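You operate a simulated robot arm through the tools that you are given. There is no shell and no other tool.

The job below is to be done with a simulated robot arm. You get a single attempt, and the scene is never put back.

TASK
Clear the pump fault and get line B running at 5 L/min.
Fine: press stop to reset, open the return valve, press start, open valve B, then shut the return valve again; no second trip; leave the other valves, switch and levers alone.
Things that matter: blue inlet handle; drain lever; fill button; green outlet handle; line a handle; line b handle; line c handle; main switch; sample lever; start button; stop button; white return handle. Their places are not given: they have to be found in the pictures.

Only the result counts: the job must be done as asked and must still hold three seconds after the hand-in. Knocking over, shifting, dropping, spilling or breaking anything else fails it.

THE ROBOT
A 7-joint arm with a three-finger gripper, fixed in place. Base frame: the origin is on the floor under the middle of its stand, x ahead of it, y to its left, z up. Readings come in m, degrees, newtons and seconds.
It reaches about 1.342 m from its shoulder. Its first joint turns from -166.0 to 166.0 degrees. Payload 2.69 kg.
The tool frame sits at the grasp point between the pads (the TCP): z along the fingers, y along the line on which they close. The tips reach 0.03 m beyond it. The gripper opens to 0.128 m; its body begins 0.117 m behind the TCP.
Orientation is that of the tool frame in the base frame, as [roll, pitch, yaw] about the fixed x, y, z axes, in that order (R = Rz(yaw) Ry(pitch) Rx(roll)). With the fingers straight down and closing along the base's y, the tool's x points along the base's -x, its y along +y and its z along -z.

THE INTERFACE
- The arm moves only by the tool move_arm. Its argument "series" is text: rows parted by semicolons, each of 7 numbers parted by spaces: the shift along the tool's x, y, z in m, then the turn, a rotation vector about the tool's x, y, z in degrees, then the closure in counts, from 0 (fully open) to 255 (shut). In form: dx dy dz wx wy wz grip; .... A call has 1 to 20 rows; each row is the pose to reach, as a shift and turn from the pose commanded when the call began, along the tool's axes at that moment. Each row takes 0.2 s and may step no farther than 0.05 m and 8.6 degrees from the row before; otherwise, or with a gripper value out of range, the whole call is refused. A pose out of reach is approached as far as the arm can. The call stops where the force on the tool passes 40 N (or 10 N more than at its start, if that is more) or the arm is blocked; 0.2 s more then pass. Each finger travels about 0.127 m/s and halts on what it meets, pressing with about 37 N; the grip force reading is that of the motor and also rises with nothing between the fingers. The clock runs only during rows and for 0.2 s after the last one: add rows that repeat a pose to give the fingers time. It gives the time, the measured TCP pose, the force on the tool (base axes), the opening and the grip force at its end, in the units of the frame above (readings bear some noise), with the torque about the TCP (base axes, N m) and any sound that the robot's microphone picked up.
- Cameras (640 x 400 px; columns grow to the right, rows downward): "scene" is fixed at [0.2205, -0.4991, 1.8602]; the picture's right is [0.46, -0.89, 0.00], its down [-0.62, -0.32, -0.71] and it looks along [0.63, 0.33, -0.70] (base axes); focal length 292 px, centre (320, 200). "wrist" rides on the gripper at [0.058, 0.054, -0.131] in the tool frame; the picture's right is [-0.68, 0.74, 0.00], its down [-0.62, -0.57, -0.55] and it looks along [-0.40, -0.37, 0.84] (tool axes); focal length 234 px, centre (320, 200).
- grab_frame(camera): a new picture of that camera. It takes no simulated time.
- slide_trunk(by): moves the trunk up (or, below 0, down) by that many m; the arm rides with it, the base frame stays. It gives what a move gives, with no picture.
- point_at(camera, pixels): there is no depth. For up to 12 entries [column, row, z] of the newest picture of that camera ("zoom" is the newest enlarged one), the place [x, y] in the base frame at which the ray of that pixel passes the height z, good to about 0.002 m. It takes no simulated time.
- inspect(camera, box): a new picture of the part [left, top, right, bottom] of that camera's present view, enlarged. It takes no simulated time.
- job_done(): hands the job in; it is judged then, once.

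Leave the gripper open and the arm clear of the work at the hand-in unless told otherwise.

The tools are called by a JSON object that holds its "op" and its "data". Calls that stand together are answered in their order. move_arm: Moves the arm, as the interface text tells. Its arguments: {"type":"object","properties":{"series":{"type":"string"}},"required":["series"]} The other tools are called the same way: slide_trunk (by) moves the trunk up or down; grab_frame (camera) takes a picture; point_at (camera, pixels) gives the place at which the rays of pixels pass given heights; inspect (camera, box) takes an enlarged picture of a part of a camera's view; job_done () hands the job in.

At the start:

```text
t: 0.0
position: [0.6693, -0.2002, 1.584]
tcp_rot: [180.0, 0.1, 180.0]
ft_force: [0.0, -0.3, 0.1]
ft_torque: [0.02, 0.04, 0.0]
finger_gap: 0.1282
grasp_force: 0.0
trunk travel left (down, up): [-0.25, 0.1]
```

scene: 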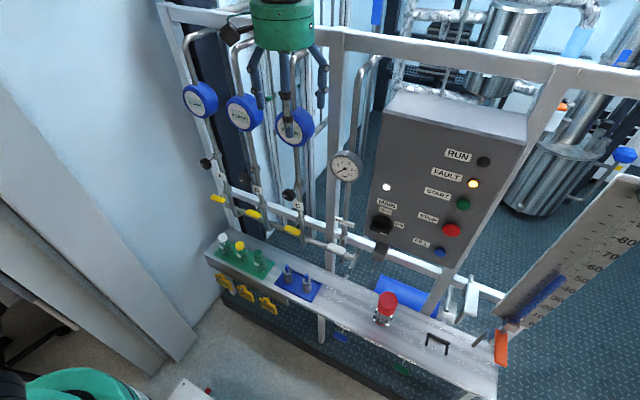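
wrist: 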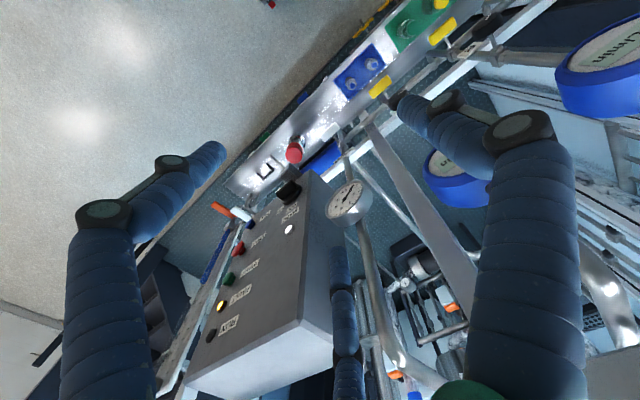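

The scene shows a panel with RUN, FAULT, START, STOP and FILL at about (385-520, 100-260), three flow gauges on the left, and yellow handles at (218,198), (252,214) and (291,230). I'll enlarge several parts to identify everything.

{"op": "inspect", "data": {"camera": "scene", "box": [360, 130, 520, 270]}}

{"op": "inspect", "data": {"camera": "scene", "box": [180, 70, 360, 200]}}

{"op": "inspect", "data": {"camera": "scene", "box": [190, 170, 370, 320]}}

{"op": "inspect", "data": {"camera": "scene", "box": [300, 240, 520, 400]}}

```text
2.86 times, centred on (440, 200) of scene
```

zoom: 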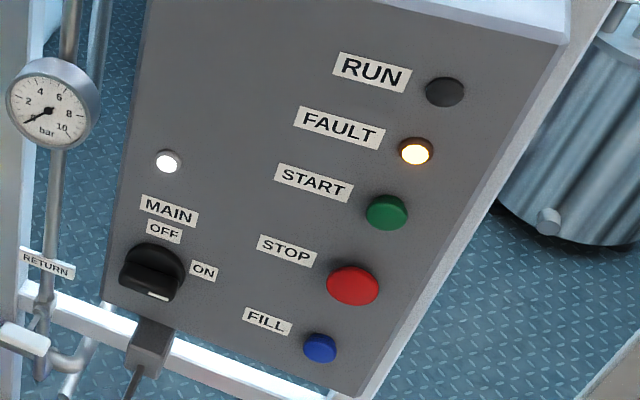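

```text
3.08 times, centred on (270, 135) of scene
```

zoom: 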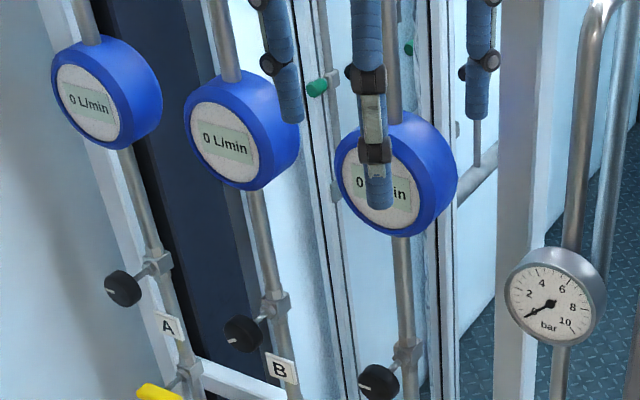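

```text
2.67 times, centred on (280, 245) of scene
```

zoom: 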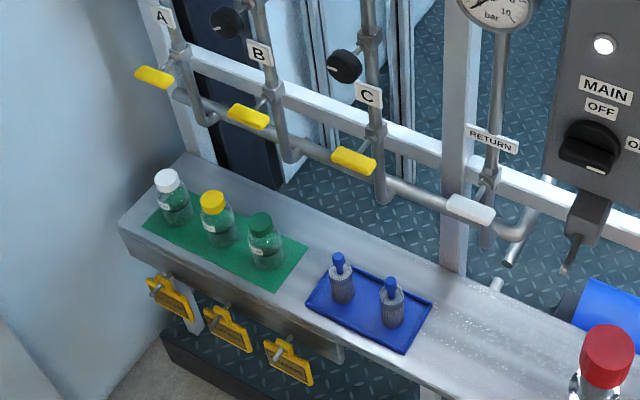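

```text
2.50 times, centred on (410, 320) of scene
```

zoom: 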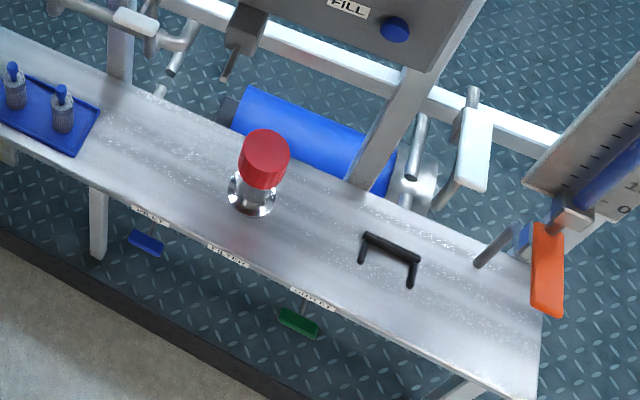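

The FAULT lamp is lit, the main switch is ON and the return handle is white, at about (328,247) in the scene. Next I'll enlarge the wrist view so I can triangulate the positions using both cameras.

{"op": "inspect", "data": {"camera": "wrist", "box": [180, 130, 380, 350]}}

{"op": "inspect", "data": {"camera": "wrist", "box": [320, 0, 520, 130]}}

{"op": "point_at", "data": {"camera": "scene", "pixels": [[451.6, 230.1, 1.0], [451.6, 230.1, 1.1], [451.6, 230.1, 1.2], [451.6, 230.1, 1.3], [451.6, 230.1, 1.4], [462.8, 204.2, 1.0], [462.8, 204.2, 1.1], [462.8, 204.2, 1.2], [462.8, 204.2, 1.3], [462.8, 204.2, 1.4]]}}

{"op": "point_at", "data": {"camera": "wrist", "pixels": [[238, 250, 1.0], [238, 250, 1.1], [238, 250, 1.2], [238, 250, 1.3], [238, 250, 1.4], [229, 278, 1.0], [229, 278, 1.1], [229, 278, 1.2], [229, 278, 1.3], [229, 278, 1.4]]}}

```text
1.82 times, centred on (280, 240) of wrist
```

zoom: 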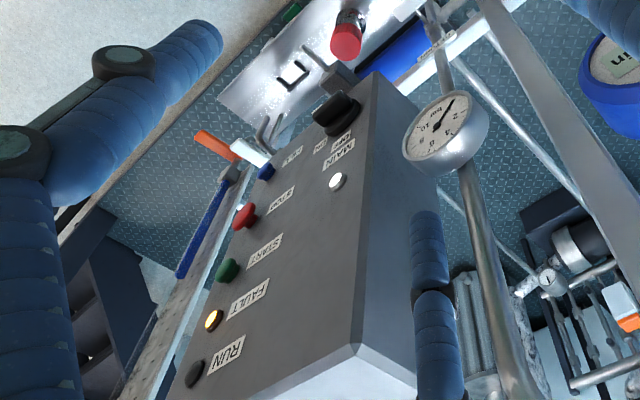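

```text
3.08 times, centred on (420, 65) of wrist
```

zoom: 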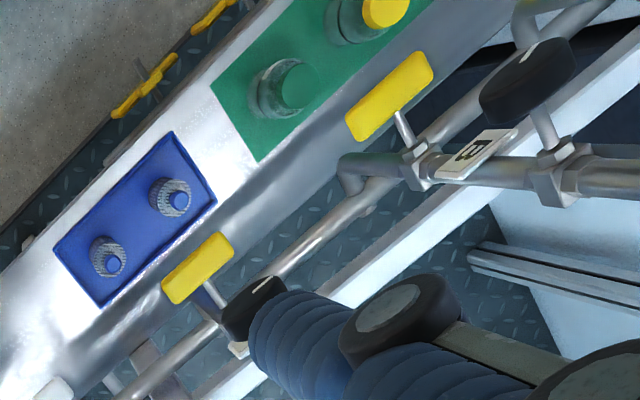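

```text
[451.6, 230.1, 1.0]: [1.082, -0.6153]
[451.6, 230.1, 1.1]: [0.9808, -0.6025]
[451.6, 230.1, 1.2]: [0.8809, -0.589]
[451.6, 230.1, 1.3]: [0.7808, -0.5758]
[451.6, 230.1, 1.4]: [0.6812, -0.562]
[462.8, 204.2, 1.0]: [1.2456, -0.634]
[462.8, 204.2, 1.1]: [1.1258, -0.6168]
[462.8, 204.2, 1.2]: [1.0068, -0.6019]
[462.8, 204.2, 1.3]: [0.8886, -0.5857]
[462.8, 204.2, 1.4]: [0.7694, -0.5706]
```

```text
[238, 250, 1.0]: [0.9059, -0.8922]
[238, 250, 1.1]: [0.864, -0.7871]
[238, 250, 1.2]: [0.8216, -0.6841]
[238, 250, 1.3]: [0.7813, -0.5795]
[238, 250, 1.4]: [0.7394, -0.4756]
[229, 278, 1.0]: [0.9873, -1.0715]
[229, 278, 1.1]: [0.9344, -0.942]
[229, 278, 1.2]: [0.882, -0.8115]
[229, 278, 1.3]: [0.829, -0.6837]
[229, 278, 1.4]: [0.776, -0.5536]
```

Triangulating STOP gives about (0.781,-0.577,1.30), and START gives about (0.781,-0.57,1.39). So the panel faces -x. Next I'll triangulate handle B (scene (253.4,213.9), wrist (442.7,31.5)), handle C (scene (292.4,230), wrist (380.3,87.1)) and the return handle (scene (336.2,248.4), wrist (332,127)).

{"op": "point_at", "data": {"camera": "scene", "pixels": [[253.4, 213.9, 0.9], [253.4, 213.9, 1.0], [253.4, 213.9, 1.1], [253.4, 213.9, 1.2], [292.4, 230, 0.9], [292.4, 230, 1.0], [292.4, 230, 1.1], [292.4, 230, 1.2], [336.2, 248.4, 0.9], [336.2, 248.4, 1.0], [336.2, 248.4, 1.1], [336.2, 248.4, 1.2]]}}

{"op": "point_at", "data": {"camera": "wrist", "pixels": [[442.7, 31.5, 0.9], [442.7, 31.5, 1.0], [442.7, 31.5, 1.1], [442.7, 31.5, 1.2], [380.3, 87.1, 0.9], [380.3, 87.1, 1.0], [380.3, 87.1, 1.1], [380.3, 87.1, 1.2], [332.3, 126.7, 0.9], [332.3, 126.7, 1.0], [332.3, 126.7, 1.1], [332.3, 126.7, 1.2]]}}

{"op": "inspect", "data": {"camera": "scene", "box": [290, 200, 380, 290]}}

{"op": "inspect", "data": {"camera": "scene", "box": [200, 160, 310, 260]}}

```text
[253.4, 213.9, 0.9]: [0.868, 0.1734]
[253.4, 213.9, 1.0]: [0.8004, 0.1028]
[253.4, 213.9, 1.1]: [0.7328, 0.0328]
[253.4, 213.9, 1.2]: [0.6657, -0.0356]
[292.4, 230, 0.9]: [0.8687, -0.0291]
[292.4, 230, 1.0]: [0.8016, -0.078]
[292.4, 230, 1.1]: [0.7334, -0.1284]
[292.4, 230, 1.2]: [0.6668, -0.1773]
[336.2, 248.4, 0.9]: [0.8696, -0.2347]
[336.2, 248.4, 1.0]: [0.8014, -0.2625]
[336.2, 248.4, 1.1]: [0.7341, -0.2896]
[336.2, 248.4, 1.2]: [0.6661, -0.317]
```

```text
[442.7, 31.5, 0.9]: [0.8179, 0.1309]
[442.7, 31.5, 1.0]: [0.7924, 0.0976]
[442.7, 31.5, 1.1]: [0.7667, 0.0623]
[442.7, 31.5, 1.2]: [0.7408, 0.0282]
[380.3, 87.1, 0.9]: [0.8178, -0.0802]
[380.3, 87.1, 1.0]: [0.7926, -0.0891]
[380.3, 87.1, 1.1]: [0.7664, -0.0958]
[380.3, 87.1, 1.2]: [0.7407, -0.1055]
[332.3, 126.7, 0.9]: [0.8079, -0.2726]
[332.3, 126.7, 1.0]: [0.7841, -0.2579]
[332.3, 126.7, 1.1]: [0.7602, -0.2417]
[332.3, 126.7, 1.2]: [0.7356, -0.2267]
```

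```text
4.44 times, centred on (335, 245) of scene
```

zoom: 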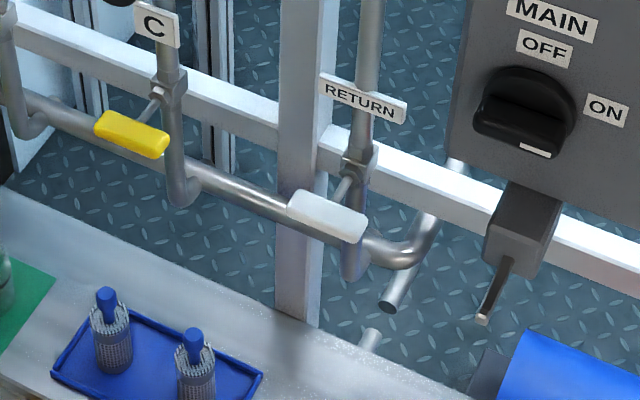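

```text
4.00 times, centred on (255, 210) of scene
```

zoom: 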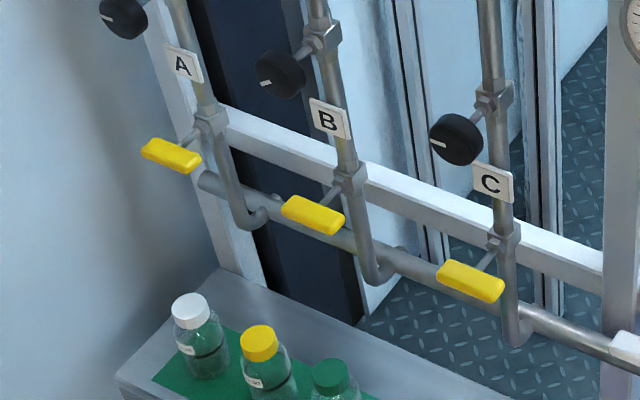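

Triangulated handle positions: B is about (0.788,0.09,1.02) and C about (0.787,-0.09,1.02). The return handle is about (0.787,-0.27,1.02), and all are horizontal bars on vertical pipes. I'll pull the hand back 5 cm and turn it so the fingers point along +x, at the panel. That is -90° about tool y, in small rows.

{"op": "move_arm", "data": {"series": "0.02 0 0 0 0 0 0; 0.05 0 0 0 -8 0 0; 0.05 0 0 0 -16 0 0; 0.05 0 0 0 -24 0 0; 0.05 0 0 0 -32 0 0; 0.05 0 0 0 -40 0 0; 0.05 0 0 0 -48 0 0; 0.05 0 0 0 -56 0 0; 0.05 0 0 0 -64 0 0; 0.05 0 0 0 -72 0 0; 0.05 0 0 0 -80 0 0; 0.05 0 0 0 -86 0 0; 0.05 0 0 0 -90 0 0; 0.05 0 0 0 -90 0 0"}}

{"op": "point_at", "data": {"camera": "scene", "pixels": [[262.5, 204.5, 1.02], [262.5, 204.5, 1.03], [253.4, 213.9, 1.02], [245, 178, 1.1], [245, 178, 1.12], [245, 178, 1.14], [346.0, 238.6, 1.02], [331.6, 248.9, 1.02]]}}

```text
t: 3.0
position: [0.6187, -0.2004, 1.5829]
tcp_rot: [163.8, 89.9, 163.9]
ft_force: [0.0, 0.1, 0.1]
ft_torque: [0.02, 0.0, -0.01]
finger_gap: 0.1279
grasp_force: 0.1
trunk travel left (down, up): [-0.25, 0.1]
```

```text
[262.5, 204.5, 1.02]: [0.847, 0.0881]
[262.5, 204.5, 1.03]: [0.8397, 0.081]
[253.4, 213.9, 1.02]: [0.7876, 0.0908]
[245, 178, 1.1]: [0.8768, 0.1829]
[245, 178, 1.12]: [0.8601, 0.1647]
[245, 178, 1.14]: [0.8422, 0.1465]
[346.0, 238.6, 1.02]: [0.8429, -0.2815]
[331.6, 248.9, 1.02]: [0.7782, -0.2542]
```

The rotation worked: the fingers point along +x at (0.619,-0.200,1.583). The valve body for B is at (0.847,0.088), so each handle pivots at its centre. I'll take pictures from both cameras to see the finger layout.

{"op": "grab_frame", "data": {"camera": "wrist"}}

{"op": "grab_frame", "data": {"camera": "scene"}}

```text
taken
```

wrist: 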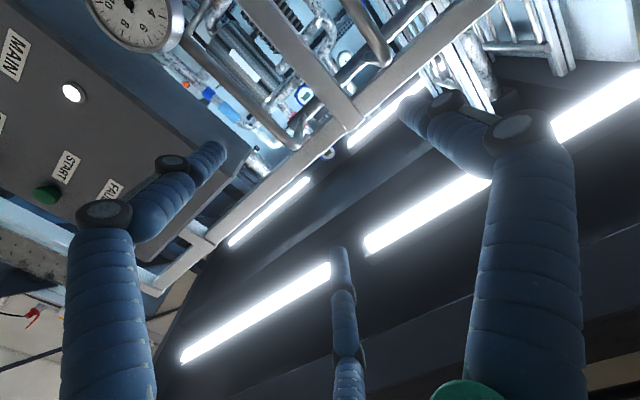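

```text
taken
```

scene: 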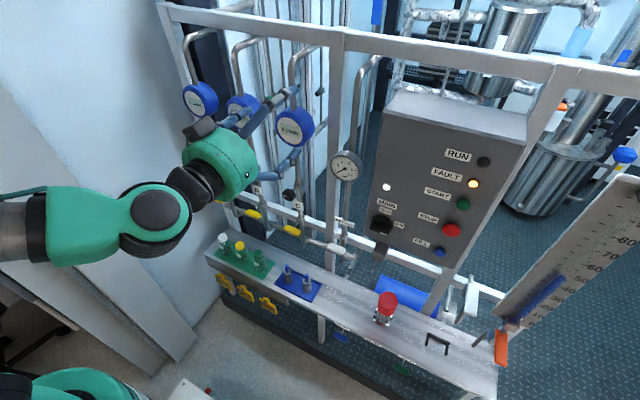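

The wrist view shows two fingers on the tool's -y side and a thumb on the +y side. I'll turn +90° about tool z so tool y points up and the camera sits above looking down. During the turn the hand moves toward the front of STOP, about (0.64,-0.577,1.30), while it closes.

{"op": "move_arm", "data": {"series": "0.0236 -0.0314 0.002 0 0 7.5 0; 0.0472 -0.0628 0.004 0 0 15 0; 0.0708 -0.0942 0.006 0 0 22.5 0; 0.0943 -0.1257 0.008 0 0 30 0; 0.1179 -0.157 0.01 0 0 37.5 0; 0.1415 -0.1885 0.012 0 0 45 0; 0.1651 -0.22 0.014 0 0 52.5 100; 0.1887 -0.2513 0.016 0 0 60 150; 0.2123 -0.2827 0.018 0 0 67.5 200; 0.2359 -0.3141 0.02 0 0 75 255; 0.2594 -0.3455 0.02 0 0 82.5 255; 0.283 -0.377 0.02 0 0 90 255; 0.283 -0.377 0.02 0 0 90 255; 0.283 -0.377 0.02 0 0 90 255"}}

{"op": "grab_frame", "data": {"camera": "wrist"}}

{"op": "grab_frame", "data": {"camera": "scene"}}

```text
t: 6.0
position: [0.64, -0.5762, 1.3]
tcp_rot: [90.0, 0.1, 90.1]
ft_force: [0.1, 1.2, -0.6]
ft_torque: [0.0, 0.0, -0.05]
finger_gap: 0.0022
grasp_force: 31.4
trunk travel left (down, up): [-0.25, 0.1]
```

```text
taken
```

wrist: 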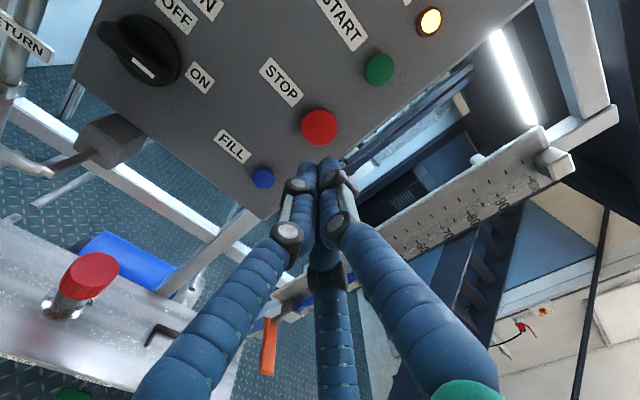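

```text
taken
```

scene: 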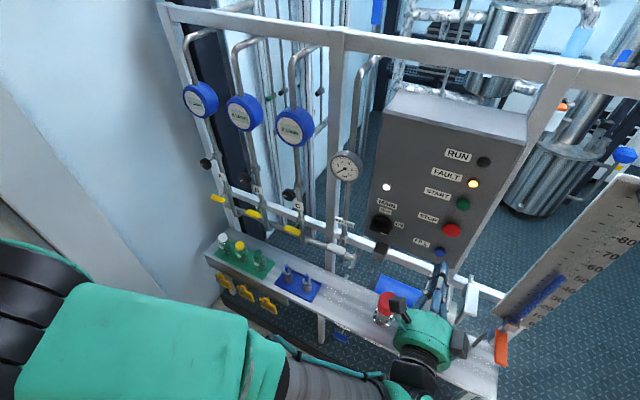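

The closed fingers meet in a narrow bunch with tips near (320,168). The straight-ahead point at the panel, (320,129), matches the STOP button centre at (319,127). I'll advance to about 1 cm before the estimated button face, then step slowly.

{"op": "move_arm", "data": {"series": "0 0 0.04 0 0 0 255; 0 0 0.075 0 0 0 255; 0 0 0.09 0 0 0 255; 0 0 0.095 0 0 0 255; 0 0 0.098 0 0 0 255; 0 0 0.1 0 0 0 255"}}

{"op": "inspect", "data": {"camera": "wrist", "box": [220, 60, 420, 220]}}

```text
t: 7.4
position: [0.7388, -0.5779, 1.3003]
tcp_rot: [90.0, -0.1, 90.0]
ft_force: [0.4, -0.3, 0.4]
ft_torque: [-0.03, 0.0, 0.03]
finger_gap: 0.0022
grasp_force: 31.7
trunk travel left (down, up): [-0.25, 0.1]
```

```text
2.50 times, centred on (320, 140) of wrist
```

zoom: 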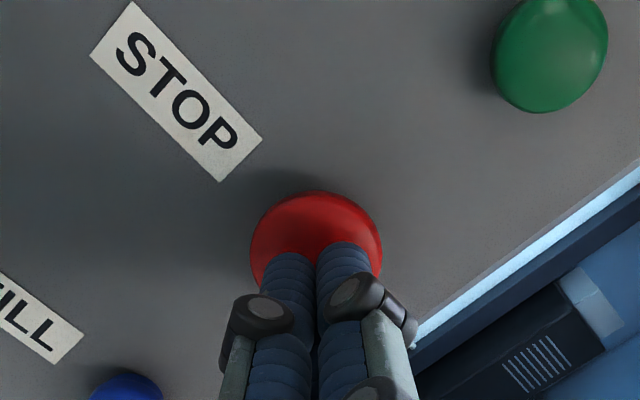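

The tips are centred on the red STOP button with no contact force yet. I'll press in slowly in 3 mm steps.

{"op": "move_arm", "data": {"series": "0 0 0.003 0 0 0 255; 0 0 0.006 0 0 0 255; 0 0 0.009 0 0 0 255; 0 0 0.012 0 0 0 255; 0 0 0.014 0 0 0 255"}}

```text
t: 8.6
position: [0.7513, -0.5782, 1.299]
tcp_rot: [90.1, 0.0, 90.0]
ft_force: [-3.3, 1.6, 0.2]
ft_torque: [0.0, -0.02, 0.04]
finger_gap: 0.0062
grasp_force: 31.6
trunk travel left (down, up): [-0.25, 0.1]
heard: click
```

A click was heard, with about 3 N of contact. I'll look at the lamps before going further.

{"op": "inspect", "data": {"camera": "scene", "box": [360, 130, 520, 270]}}

{"op": "grab_frame", "data": {"camera": "wrist"}}

```text
2.86 times, centred on (440, 200) of scene
```

zoom: 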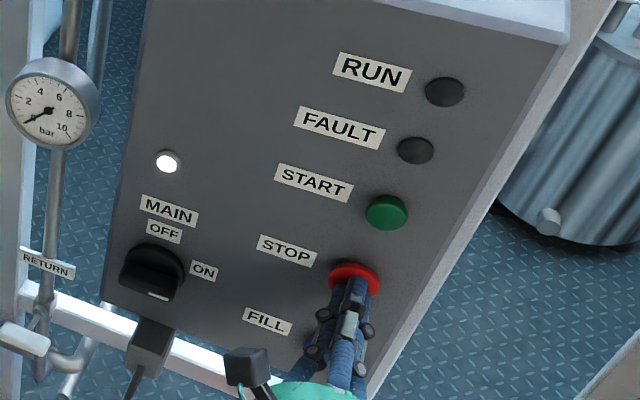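

```text
taken
```

wrist: 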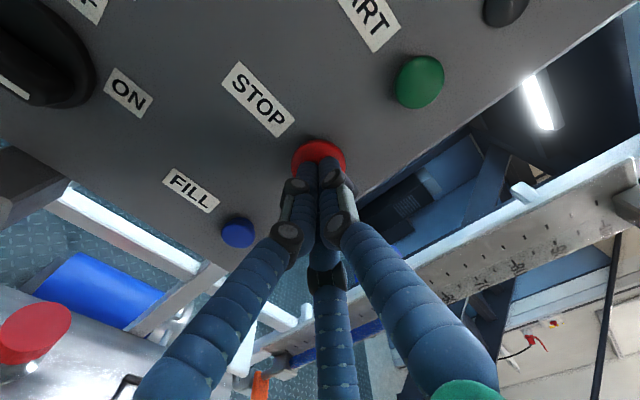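

The FAULT lamp is now dark, so the reset took. Before going to the return handle I'll locate the red-topped item on the shelf (scene (387,297), wrist (35,325)) and the shelf edge so I don't hit them.

{"op": "point_at", "data": {"camera": "scene", "pixels": [[387, 299, 0.8], [387, 299, 0.9], [387, 299, 1.0], [387, 299, 1.1], [205, 255, 0.7], [205, 255, 0.8], [205, 255, 0.9], [320, 318, 0.8], [320, 318, 0.9], [440, 375, 0.8], [440, 375, 0.9]]}}

{"op": "point_at", "data": {"camera": "wrist", "pixels": [[35, 328, 0.8], [35, 328, 0.9], [35, 328, 1.0], [35, 328, 1.1]]}}

```text
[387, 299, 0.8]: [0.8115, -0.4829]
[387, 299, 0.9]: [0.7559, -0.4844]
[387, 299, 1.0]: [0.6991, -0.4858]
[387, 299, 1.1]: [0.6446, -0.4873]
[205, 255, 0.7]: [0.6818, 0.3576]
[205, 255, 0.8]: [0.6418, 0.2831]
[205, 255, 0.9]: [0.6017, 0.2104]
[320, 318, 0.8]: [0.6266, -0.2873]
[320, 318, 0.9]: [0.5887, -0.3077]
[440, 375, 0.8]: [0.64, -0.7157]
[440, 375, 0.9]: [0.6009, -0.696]
```

```text
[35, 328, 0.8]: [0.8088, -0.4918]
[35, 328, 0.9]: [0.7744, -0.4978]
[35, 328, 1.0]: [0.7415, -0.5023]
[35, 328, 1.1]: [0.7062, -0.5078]
```

The shelf items are low, with the red top at about z 0.82 near (0.80,-0.485). I'll retreat from the button, then move diagonally to in front of the return handle at about (0.62,-0.27,1.02), partly opening the fingers on the way.

{"op": "move_arm", "data": {"series": "0 0 -0.045 0 0 0 255; 0 0 -0.09 0 0 0 255; 0 0 -0.13 0 0 0 255; 0.031 -0.028 -0.13 0 0 0 200; 0.062 -0.056 -0.13 0 0 0 150; 0.093 -0.084 -0.13 0 0 0 110; 0.123 -0.112 -0.13 0 0 0 110; 0.154 -0.14 -0.13 0 0 0 110; 0.185 -0.168 -0.13 0 0 0 110; 0.216 -0.196 -0.13 0 0 0 110; 0.246 -0.224 -0.13 0 0 0 110; 0.277 -0.252 -0.13 0 0 0 110; 0.308 -0.28 -0.13 0 0 0 110; 0.308 -0.28 -0.13 0 0 0 110"}}

{"op": "grab_frame", "data": {"camera": "wrist"}}

{"op": "grab_frame", "data": {"camera": "scene"}}

```text
t: 11.6
position: [0.6219, -0.2683, 1.0227]
tcp_rot: [90.0, 0.1, 90.0]
ft_force: [0.1, 0.5, -0.2]
ft_torque: [0.01, -0.01, -0.02]
finger_gap: 0.0726
grasp_force: 0.0
trunk travel left (down, up): [-0.25, 0.1]
```

```text
taken
```

wrist: 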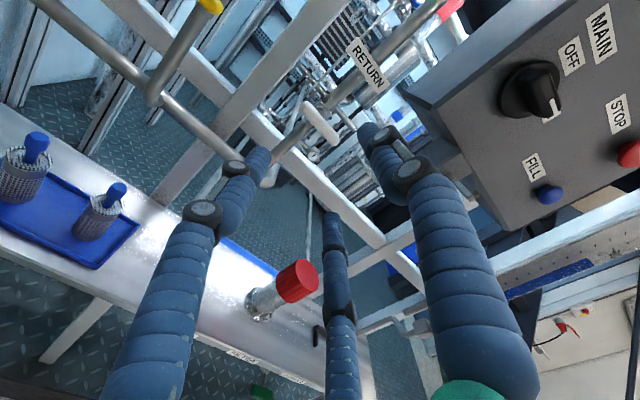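

```text
taken
```

scene: 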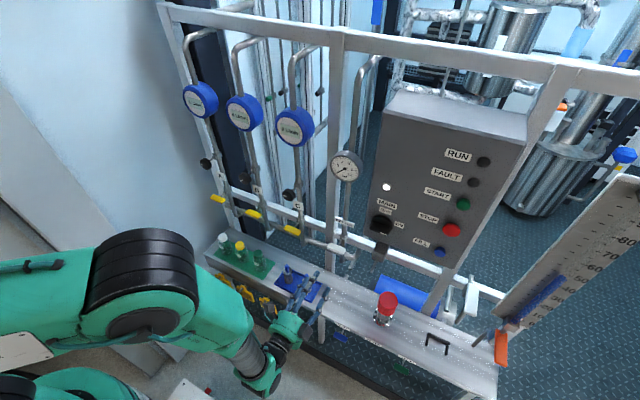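

The white return handle at (320,122) sits exactly on the approach axis (predicted row 123), and the gap is 0.073 m. I'll check where the header pipe lies behind and below the handle so the lower fingers won't hit it.

{"op": "inspect", "data": {"camera": "wrist", "box": [220, 60, 420, 220]}}

{"op": "point_at", "data": {"camera": "scene", "pixels": [[317, 242.8, 0.9], [317, 242.8, 0.94], [317, 242.8, 0.98], [317, 242.8, 1.02], [308, 239, 0.9], [308, 239, 0.94], [308, 239, 0.98], [308, 239, 1.02]]}}

{"op": "point_at", "data": {"camera": "wrist", "pixels": [[200, 124, 0.9], [200, 124, 0.94], [200, 124, 0.98], [200, 124, 1.02]]}}

```text
2.50 times, centred on (320, 140) of wrist
```

zoom: 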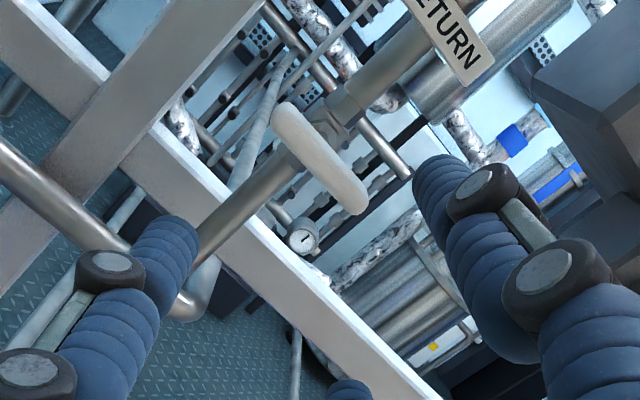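

```text
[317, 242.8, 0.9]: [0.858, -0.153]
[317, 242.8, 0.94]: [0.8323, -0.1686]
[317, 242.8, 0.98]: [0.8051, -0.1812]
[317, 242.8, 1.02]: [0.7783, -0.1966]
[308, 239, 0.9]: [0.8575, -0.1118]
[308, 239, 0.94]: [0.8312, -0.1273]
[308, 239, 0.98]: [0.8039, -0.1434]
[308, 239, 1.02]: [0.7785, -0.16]
```

```text
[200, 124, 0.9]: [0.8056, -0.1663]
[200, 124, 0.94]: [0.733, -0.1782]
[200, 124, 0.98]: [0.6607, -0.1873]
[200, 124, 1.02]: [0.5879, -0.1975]
```

The header pipe is far away (x about 0.89, z about 0.85), so the approach is clear. I'll advance 0.155 m so the fingers straddle the return handle, without gripping yet.

{"op": "move_arm", "data": {"series": "0 0 0.04 0 0 0 110; 0 0 0.08 0 0 0 110; 0 0 0.115 0 0 0 110; 0 0 0.135 0 0 0 110; 0 0 0.148 0 0 0 110; 0 0 0.155 0 0 0 110"}}

{"op": "grab_frame", "data": {"camera": "wrist"}}

{"op": "inspect", "data": {"camera": "scene", "box": [270, 180, 400, 290]}}

```text
t: 13.0
position: [0.7796, -0.2702, 1.0185]
tcp_rot: [90.0, 0.0, 90.0]
ft_force: [0.5, -0.2, -0.2]
ft_torque: [-0.02, -0.02, 0.03]
finger_gap: 0.0727
grasp_force: 0.0
trunk travel left (down, up): [-0.25, 0.1]
```

```text
taken
```

wrist: 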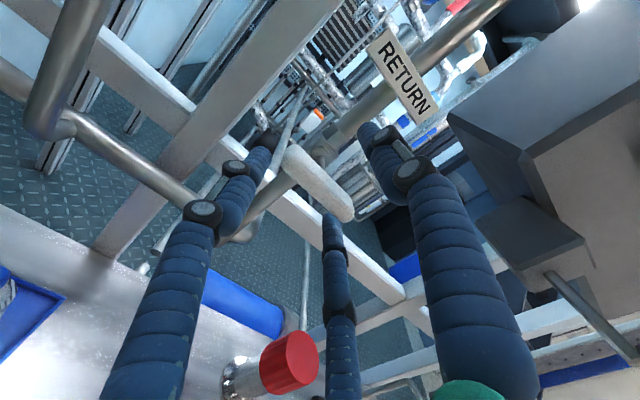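

```text
3.64 times, centred on (335, 235) of scene
```

zoom: 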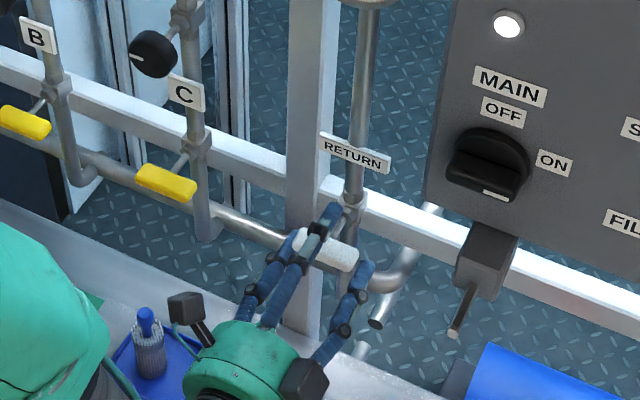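

The thumb is above the white handle and the two lower fingers are under its ends. I'll close gently onto it and read the result.

{"op": "move_arm", "data": {"series": "0 0 0 0 0 0 150; 0 0 0 0 0 0 190; 0 0 0 0 0 0 230; 0 0 0 0 0 0 255; 0 0 0 0 0 0 255"}}

{"op": "inspect", "data": {"camera": "scene", "box": [270, 180, 400, 290]}}

{"op": "grab_frame", "data": {"camera": "wrist"}}

```text
t: 14.2
position: [0.7782, -0.2685, 1.0166]
tcp_rot: [90.4, -0.1, 90.0]
ft_force: [-5.4, 8.5, -33.2]
ft_torque: [-0.1, 0.09, 0.21]
finger_gap: 0.0218
grasp_force: 45.3
trunk travel left (down, up): [-0.25, 0.1]
```

```text
3.64 times, centred on (335, 235) of scene
```

zoom: 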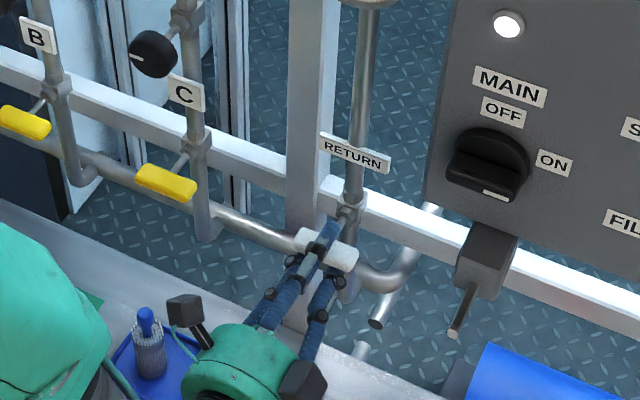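

```text
taken
```

wrist: 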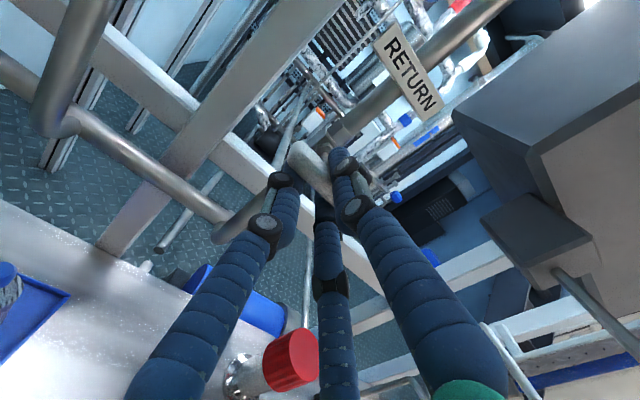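

The handle is gripped at a 0.0218 m gap, but there is a side load of -33 N in z, meaning the hand sits slightly too high. I'll lower the commanded pose by a couple of mm to relieve it.

{"op": "move_arm", "data": {"series": "0 -0.001 0 0 0 0 255; 0 -0.002 0 0 0 0 255; 0 -0.002 0 0 0 0 255"}}

```text
t: 15.0
position: [0.7778, -0.2701, 1.0142]
tcp_rot: [90.2, -0.1, 90.0]
ft_force: [-14.3, 11.4, -34.5]
ft_torque: [-0.01, 0.22, 0.28]
finger_gap: 0.0214
grasp_force: 44.5
trunk travel left (down, up): [-0.25, 0.1]
```

The load didn't change, so it comes from two fingers pressing against one thumb. I'll ease the closure to about 214 counts, which just matches the handle thickness, to cut the squeeze.

{"op": "move_arm", "data": {"series": "0 0.001 0 0 0 0 214; 0 0.002 0 0 0 0 214; 0 0.002 0 0 0 0 214"}}

```text
t: 15.8
position: [0.7784, -0.2708, 1.0172]
tcp_rot: [90.3, -0.1, 90.0]
ft_force: [-0.4, -7.8, -46.4]
ft_torque: [-0.2, 1.0, -0.5]
finger_gap: 0.0288
grasp_force: 5.4
trunk travel left (down, up): [-0.25, 0.1]
```

With the lighter closure there is 5 N of grip, but -46 N remains, so the lower fingers are pushing up on the handle. I'll lower the hand in 1 mm steps to unload it.

{"op": "move_arm", "data": {"series": "0 -0.001 0 0 0 0 212; 0 -0.002 0 0 0 0 210; 0 -0.003 0 0 0 0 210; 0 -0.003 0 0 0 0 210"}}

{"op": "inspect", "data": {"camera": "wrist", "box": [240, 110, 420, 250]}}

{"op": "inspect", "data": {"camera": "scene", "box": [300, 205, 370, 275]}}

```text
t: 16.8
position: [0.779, -0.2709, 1.0177]
tcp_rot: [89.9, 0.0, 90.0]
ft_force: [-5.9, -4.0, -20.3]
ft_torque: [-0.01, 0.49, -0.05]
finger_gap: 0.0301
grasp_force: 5.6
trunk travel left (down, up): [-0.25, 0.1]
```

```text
2.86 times, centred on (330, 180) of wrist
```

zoom: 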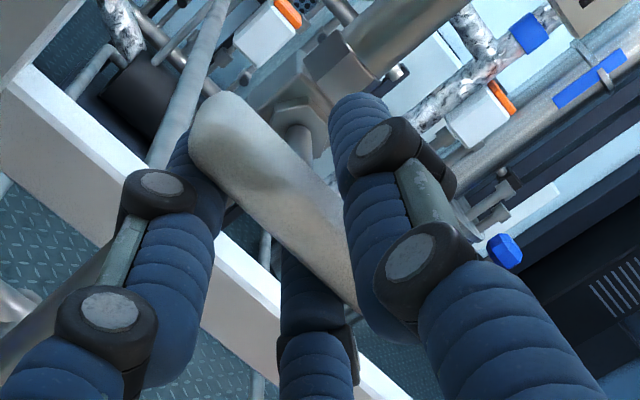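

```text
5.71 times, centred on (335, 240) of scene
```

zoom: 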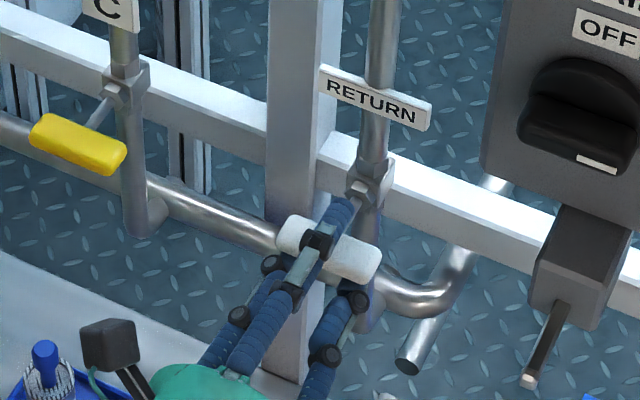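

The side load is down to -20 N. I'll lower 2 mm more and ease to 205 counts, so the hand acts as a snug fork for turning.

{"op": "move_arm", "data": {"series": "0 -0.001 0 0 0 0 207; 0 -0.002 0 0 0 0 205; 0 -0.002 0 0 0 0 205"}}

```text
t: 17.6
position: [0.7796, -0.2701, 1.0168]
tcp_rot: [89.8, 0.1, 90.0]
ft_force: [1.0, -0.8, -2.1]
ft_torque: [-0.03, 0.03, -0.02]
finger_gap: 0.0267
grasp_force: 1.1
trunk travel left (down, up): [-0.25, 0.1]
```

Contact is now light (-2 N) with a 0.0267 m gap. I'll make a small test turn of -8° about tool z, counter-clockwise as seen from the robot, and watch the torque and picture.

{"op": "move_arm", "data": {"series": "0 0 0 0 0 -3 207; 0 0 0 0 0 -6 207; 0 0 0 0 0 -9 207; 0 0 0 0 0 -12 207; 0 0 0 0 0 -12 207"}}

{"op": "inspect", "data": {"camera": "scene", "box": [300, 205, 370, 275]}}

{"op": "inspect", "data": {"camera": "wrist", "box": [240, 110, 420, 250]}}

```text
t: 18.8
position: [0.7778, -0.2697, 1.0155]
tcp_rot: [90.1, 12.0, 90.0]
ft_force: [-0.2, -1.1, -2.2]
ft_torque: [0.02, 0.06, -0.02]
finger_gap: 0.0255
grasp_force: 0.8
trunk travel left (down, up): [-0.25, 0.1]
```

```text
5.71 times, centred on (335, 240) of scene
```

zoom: 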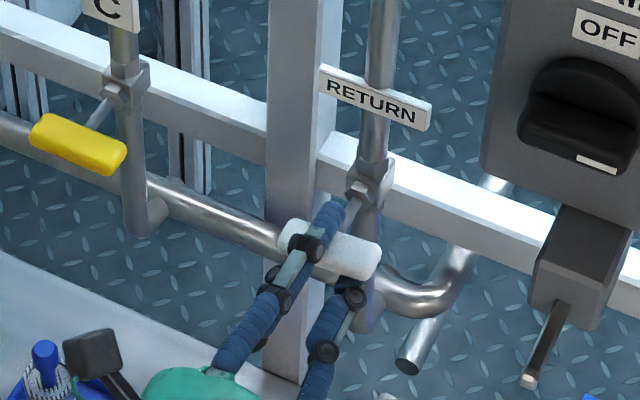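

```text
2.86 times, centred on (330, 180) of wrist
```

zoom: 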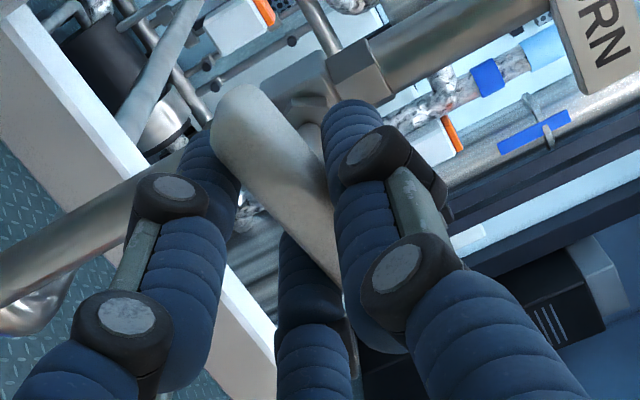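

Torque is almost zero and the handle looks barely turned, so the fork still has slack. I'll continue the turn by another 16°.

{"op": "move_arm", "data": {"series": "0 0 0 0 0 -4 209; 0 0 0 0 0 -8 209; 0 0 0 0 0 -12 209; 0 0 0 0 0 -16 209; 0 0 0 0 0 -16 209"}}

{"op": "inspect", "data": {"camera": "scene", "box": [300, 205, 370, 275]}}

{"op": "inspect", "data": {"camera": "wrist", "box": [240, 110, 420, 250]}}

```text
t: 20.0
position: [0.7775, -0.2698, 1.015]
tcp_rot: [90.0, 28.0, 90.0]
ft_force: [-0.6, -1.8, -1.5]
ft_torque: [0.04, 0.07, -0.04]
finger_gap: 0.0248
grasp_force: 1.6
trunk travel left (down, up): [-0.25, 0.1]
```

```text
5.71 times, centred on (335, 240) of scene
```

zoom: 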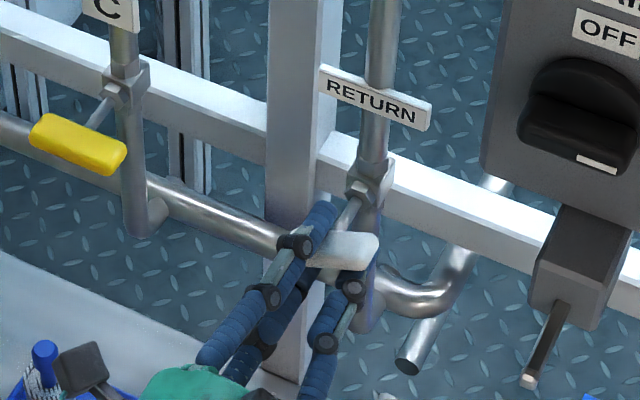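

```text
2.86 times, centred on (330, 180) of wrist
```

zoom: 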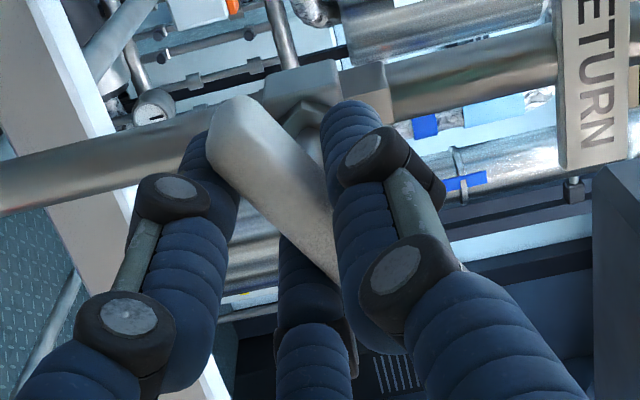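

The handle is following freely (its right end has risen in the scene view), with very low torque. I'll continue the turn another 62°, to 90° total for the hand.

{"op": "move_arm", "data": {"series": "0 0 0 0 0 -7 209; 0 0 0 0 0 -14 209; 0 0 0 0 0 -21 209; 0 0 0 0 0 -28 209; 0 0 0 0 0 -35 209; 0 0 0 0 0 -42 209; 0 0 0 0 0 -49 209; 0 0 0 0 0 -56 209; 0 0 0 0 0 -62 209; 0 0 0 0 0 -62 209"}}

{"op": "inspect", "data": {"camera": "scene", "box": [300, 205, 370, 275]}}

{"op": "inspect", "data": {"camera": "wrist", "box": [240, 110, 420, 250]}}

```text
t: 21.9
position: [0.7769, -0.273, 1.0137]
tcp_rot: [90.1, 85.2, 89.5]
ft_force: [0.7, -12.4, -2.2]
ft_torque: [0.04, 0.24, -0.28]
finger_gap: 0.0276
grasp_force: 3.0
trunk travel left (down, up): [-0.25, 0.1]
stopped in row 9: the force on the tool passed its limit at 41 N (the readings are from after the stop); the commanded pose is now the measured one
```

```text
5.71 times, centred on (335, 240) of scene
```

zoom: 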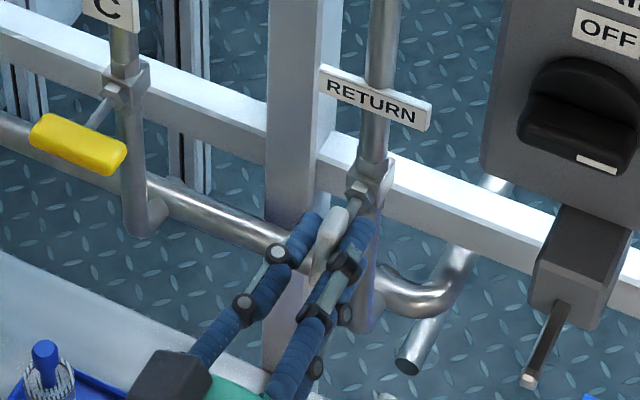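

```text
2.86 times, centred on (330, 180) of wrist
```

zoom: 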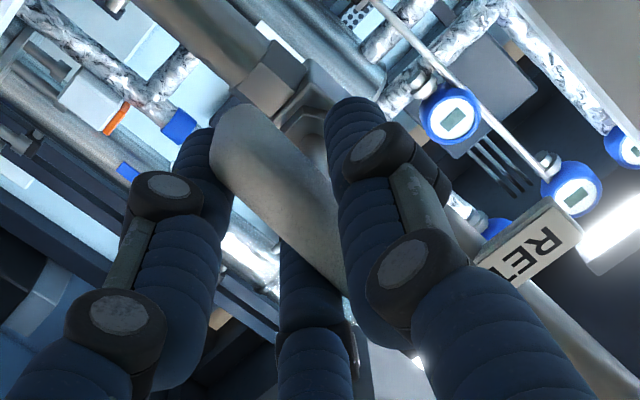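

The turn stopped at about 85° with 41 N, which is probably the valve's end stop. I'll zoom in closely to check the handle's angle.

{"op": "inspect", "data": {"camera": "scene", "box": [320, 225, 356, 260]}}

{"op": "grab_frame", "data": {"camera": "wrist"}}

```text
11.43 times, centred on (338, 242) of scene
```

zoom: 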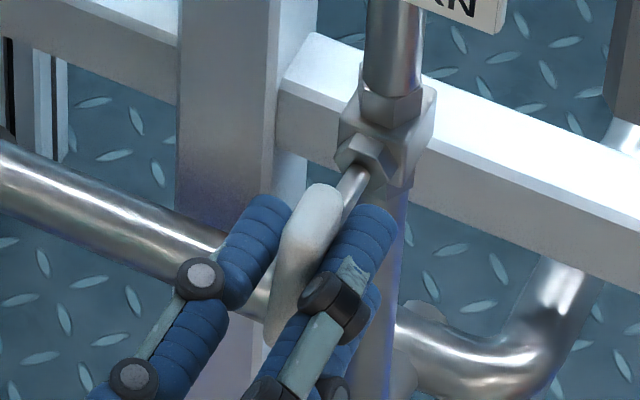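

```text
taken
```

wrist: 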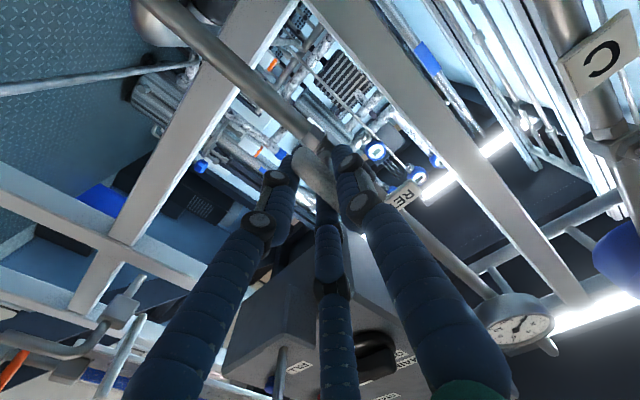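

The handle is almost vertical but seems to lean a few degrees, and the load is sideways (-12 N in y) because the hand turned about a point slightly off the pivot. I'll shift the hand about 3 mm to -y and 5 mm up, then turn a further 8°.

{"op": "move_arm", "data": {"series": "-0.003 -0.002 0 0 0 0 207; -0.005 -0.003 0 0 0 -2 207; -0.005 -0.003 0 0 0 -4 207; -0.005 -0.004 0 0 0 -6 207; -0.005 -0.004 0 0 0 -8 207; -0.005 -0.004 0 0 0 -10 207; -0.005 -0.004 0 0 0 -10 207"}}

{"op": "inspect", "data": {"camera": "scene", "box": [320, 225, 356, 260]}}

```text
t: 23.5
position: [0.777, -0.276, 1.0197]
tcp_rot: [-90.5, 85.0, -90.7]
ft_force: [0.1, 0.8, -0.1]
ft_torque: [0.04, 0.02, -0.01]
finger_gap: 0.0247
grasp_force: 1.2
trunk travel left (down, up): [-0.25, 0.1]
```

```text
11.43 times, centred on (338, 242) of scene
```

zoom: 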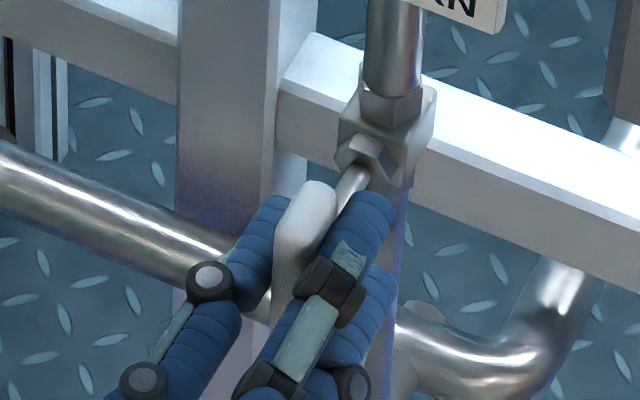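

The hand is at 95° with no load and the handle looks vertical. I'll turn 6° more to take up the slack and feel for the end stop.

{"op": "move_arm", "data": {"series": "0 0 0 0 0 -2 209; 0 0 0 0 0 -4 209; 0 0 0 0 0 -6 209; 0 0 0 0 0 -6 209"}}

{"op": "inspect", "data": {"camera": "scene", "box": [320, 225, 356, 260]}}

```text
t: 24.5
position: [0.7768, -0.2758, 1.0199]
tcp_rot: [-90.4, 85.0, -90.5]
ft_force: [0.1, 0.7, -0.6]
ft_torque: [0.02, 0.02, 0.04]
finger_gap: 0.0247
grasp_force: 0.6
out of reach, approached as far as the arm can: row 2, 3, 4
trunk travel left (down, up): [-0.25, 0.1]
```

```text
11.43 times, centred on (338, 242) of scene
```

zoom: 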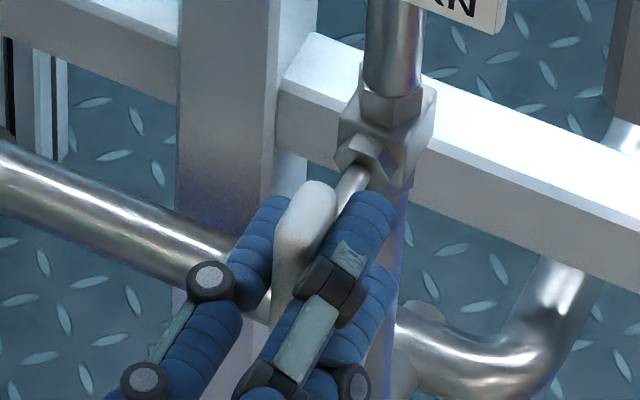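

The wrist joint's limit is reached at 95°. I'll squeeze briefly to align the handle fully with the fingers, then check and ease off.

{"op": "move_arm", "data": {"series": "0 0 0 0 0 0 214; 0 0 0 0 0 0 220; 0 0 0 0 0 0 220"}}

{"op": "inspect", "data": {"camera": "scene", "box": [320, 225, 356, 260]}}

{"op": "inspect", "data": {"camera": "wrist", "box": [260, 110, 380, 220]}}

```text
t: 25.3
position: [0.7767, -0.2756, 1.0206]
tcp_rot: [-90.5, 85.1, -90.5]
ft_force: [1.5, 4.5, -0.6]
ft_torque: [0.75, 0.2, 0.4]
finger_gap: 0.0231
grasp_force: 44.8
trunk travel left (down, up): [-0.25, 0.1]
```

```text
11.43 times, centred on (338, 242) of scene
```

zoom: 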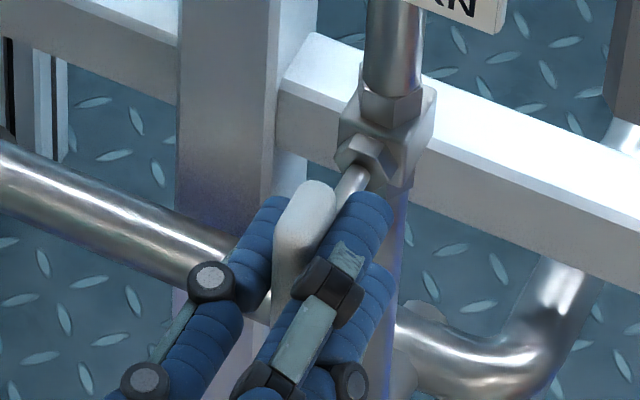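

```text
3.64 times, centred on (320, 165) of wrist
```

zoom: 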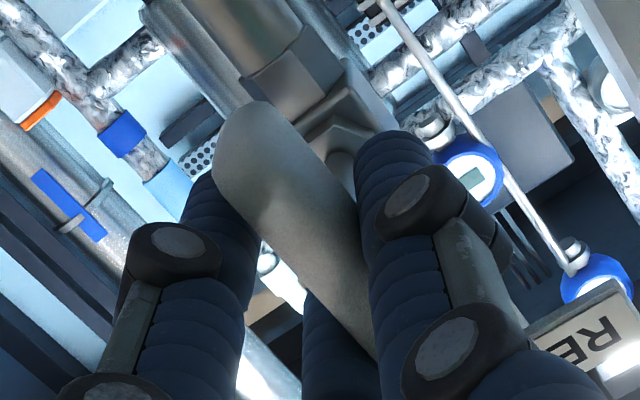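

Squeezing produced a 0.75 N·m reaction torque, so the handle is against its open stop and vertical. The return valve is open. Now I'll open the fingers, back straight out, then turn back +95° and move to in front of START at about (0.62,-0.572,1.387), closing the fingers on the way.

{"op": "move_arm", "data": {"series": "0 0 0 0 0 0 170; 0 0 0 0 0 0 130; 0 0 0 0 0 0 120; 0 0 -0.04 0 0 0 120; 0 0 -0.08 0 0 0 120; 0 0 -0.12 0 0 0 120; 0 0 -0.155 0 0 0 120; -0.0283 -0.0273 -0.155 0 0 8 120; -0.0566 -0.0546 -0.155 0 0 16 120; -0.0849 -0.0819 -0.155 0 0 24 120; -0.1132 -0.1092 -0.155 0 0 32 150; -0.1415 -0.1365 -0.155 0 0 40 180; -0.1698 -0.1638 -0.155 0 0 48 210; -0.1982 -0.1912 -0.155 0 0 56 240; -0.2265 -0.2185 -0.155 0 0 64 255; -0.2548 -0.2458 -0.155 0 0 72 255; -0.2831 -0.2731 -0.155 0 0 80 255; -0.3114 -0.3004 -0.155 0 0 88 255; -0.3397 -0.3277 -0.155 0 0 95 255; -0.3397 -0.3277 -0.155 0 0 95 255"}}

{"op": "grab_frame", "data": {"camera": "wrist"}}

{"op": "grab_frame", "data": {"camera": "scene"}}

{"op": "inspect", "data": {"camera": "scene", "box": [270, 180, 400, 290]}}

```text
t: 29.5
position: [0.6226, -0.5745, 1.3851]
tcp_rot: [90.1, -0.1, 90.0]
ft_force: [-0.3, 0.7, -0.5]
ft_torque: [0.04, 0.0, 0.05]
finger_gap: 0.0023
grasp_force: 31.5
out of reach, approached as far as the arm can: row 4, 5, 6, 7
trunk travel left (down, up): [-0.25, 0.1]
```

```text
taken
```

wrist: 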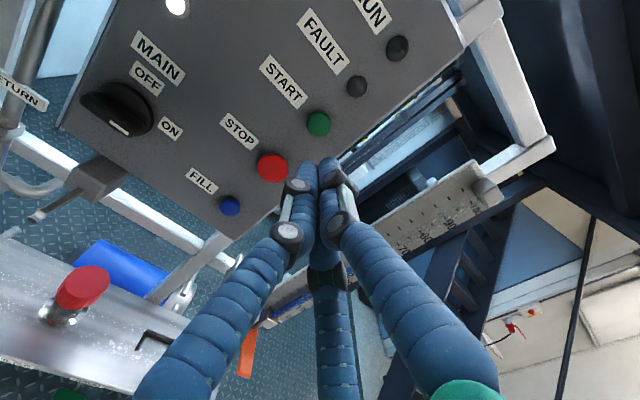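

```text
taken
```

scene: 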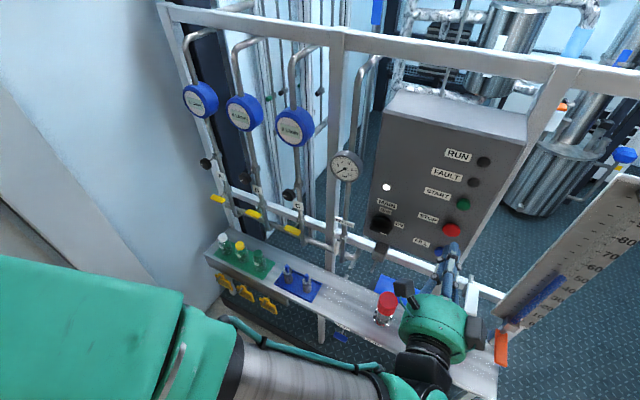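

```text
3.64 times, centred on (335, 235) of scene
```

zoom: 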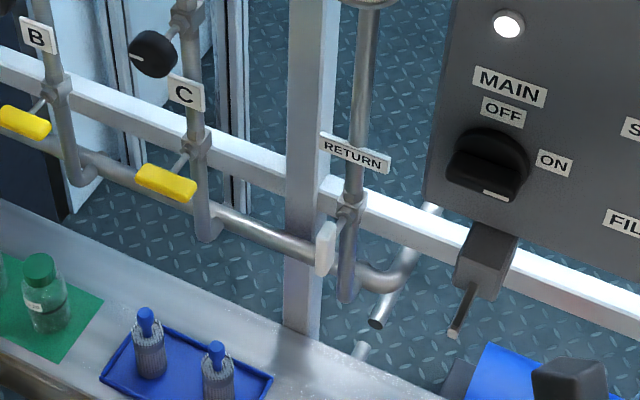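

The return handle now stands vertical in the scene. START at (319,124) in the wrist view is exactly on the approach axis. I'll advance to just before the button, then press slowly and listen for the click.

{"op": "move_arm", "data": {"series": "0 0 0.045 0 0 0 255; 0 0 0.085 0 0 0 255; 0 0 0.108 0 0 0 255; 0 0 0.115 0 0 0 255; 0 0 0.118 0 0 0 255; 0 0 0.121 0 0 0 255; 0 0 0.124 0 0 0 255; 0 0 0.126 0 0 0 255"}}

{"op": "inspect", "data": {"camera": "scene", "box": [360, 130, 520, 270]}}

{"op": "inspect", "data": {"camera": "wrist", "box": [220, 60, 420, 220]}}

```text
t: 31.3
position: [0.7474, -0.573, 1.3856]
tcp_rot: [90.0, 0.0, 89.9]
ft_force: [-0.4, -0.3, -0.9]
ft_torque: [0.0, 0.0, 0.02]
finger_gap: 0.0023
grasp_force: 31.2
trunk travel left (down, up): [-0.25, 0.1]
```

```text
2.86 times, centred on (440, 200) of scene
```

zoom: 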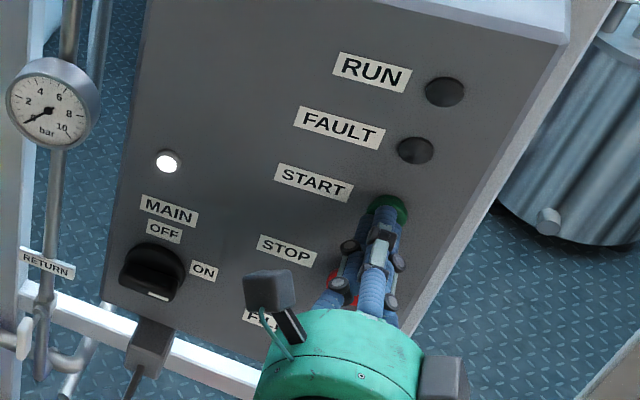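

```text
2.50 times, centred on (320, 140) of wrist
```

zoom: 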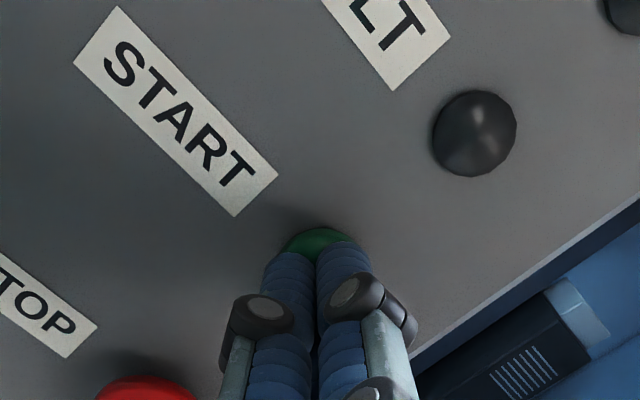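

There's no contact yet; the tips are at the green START button. I'll continue in slowly.

{"op": "move_arm", "data": {"series": "0 0 0.002 0 0 0 255; 0 0 0.004 0 0 0 255; 0 0 0.006 0 0 0 255; 0 0 0.008 0 0 0 255"}}

```text
t: 32.3
position: [0.756, -0.5732, 1.3857]
tcp_rot: [90.0, 0.1, 89.9]
ft_force: [-2.5, 0.0, -1.2]
ft_torque: [0.02, 0.01, 0.03]
finger_gap: 0.002
grasp_force: 31.6
trunk travel left (down, up): [-0.25, 0.1]
heard: click
```

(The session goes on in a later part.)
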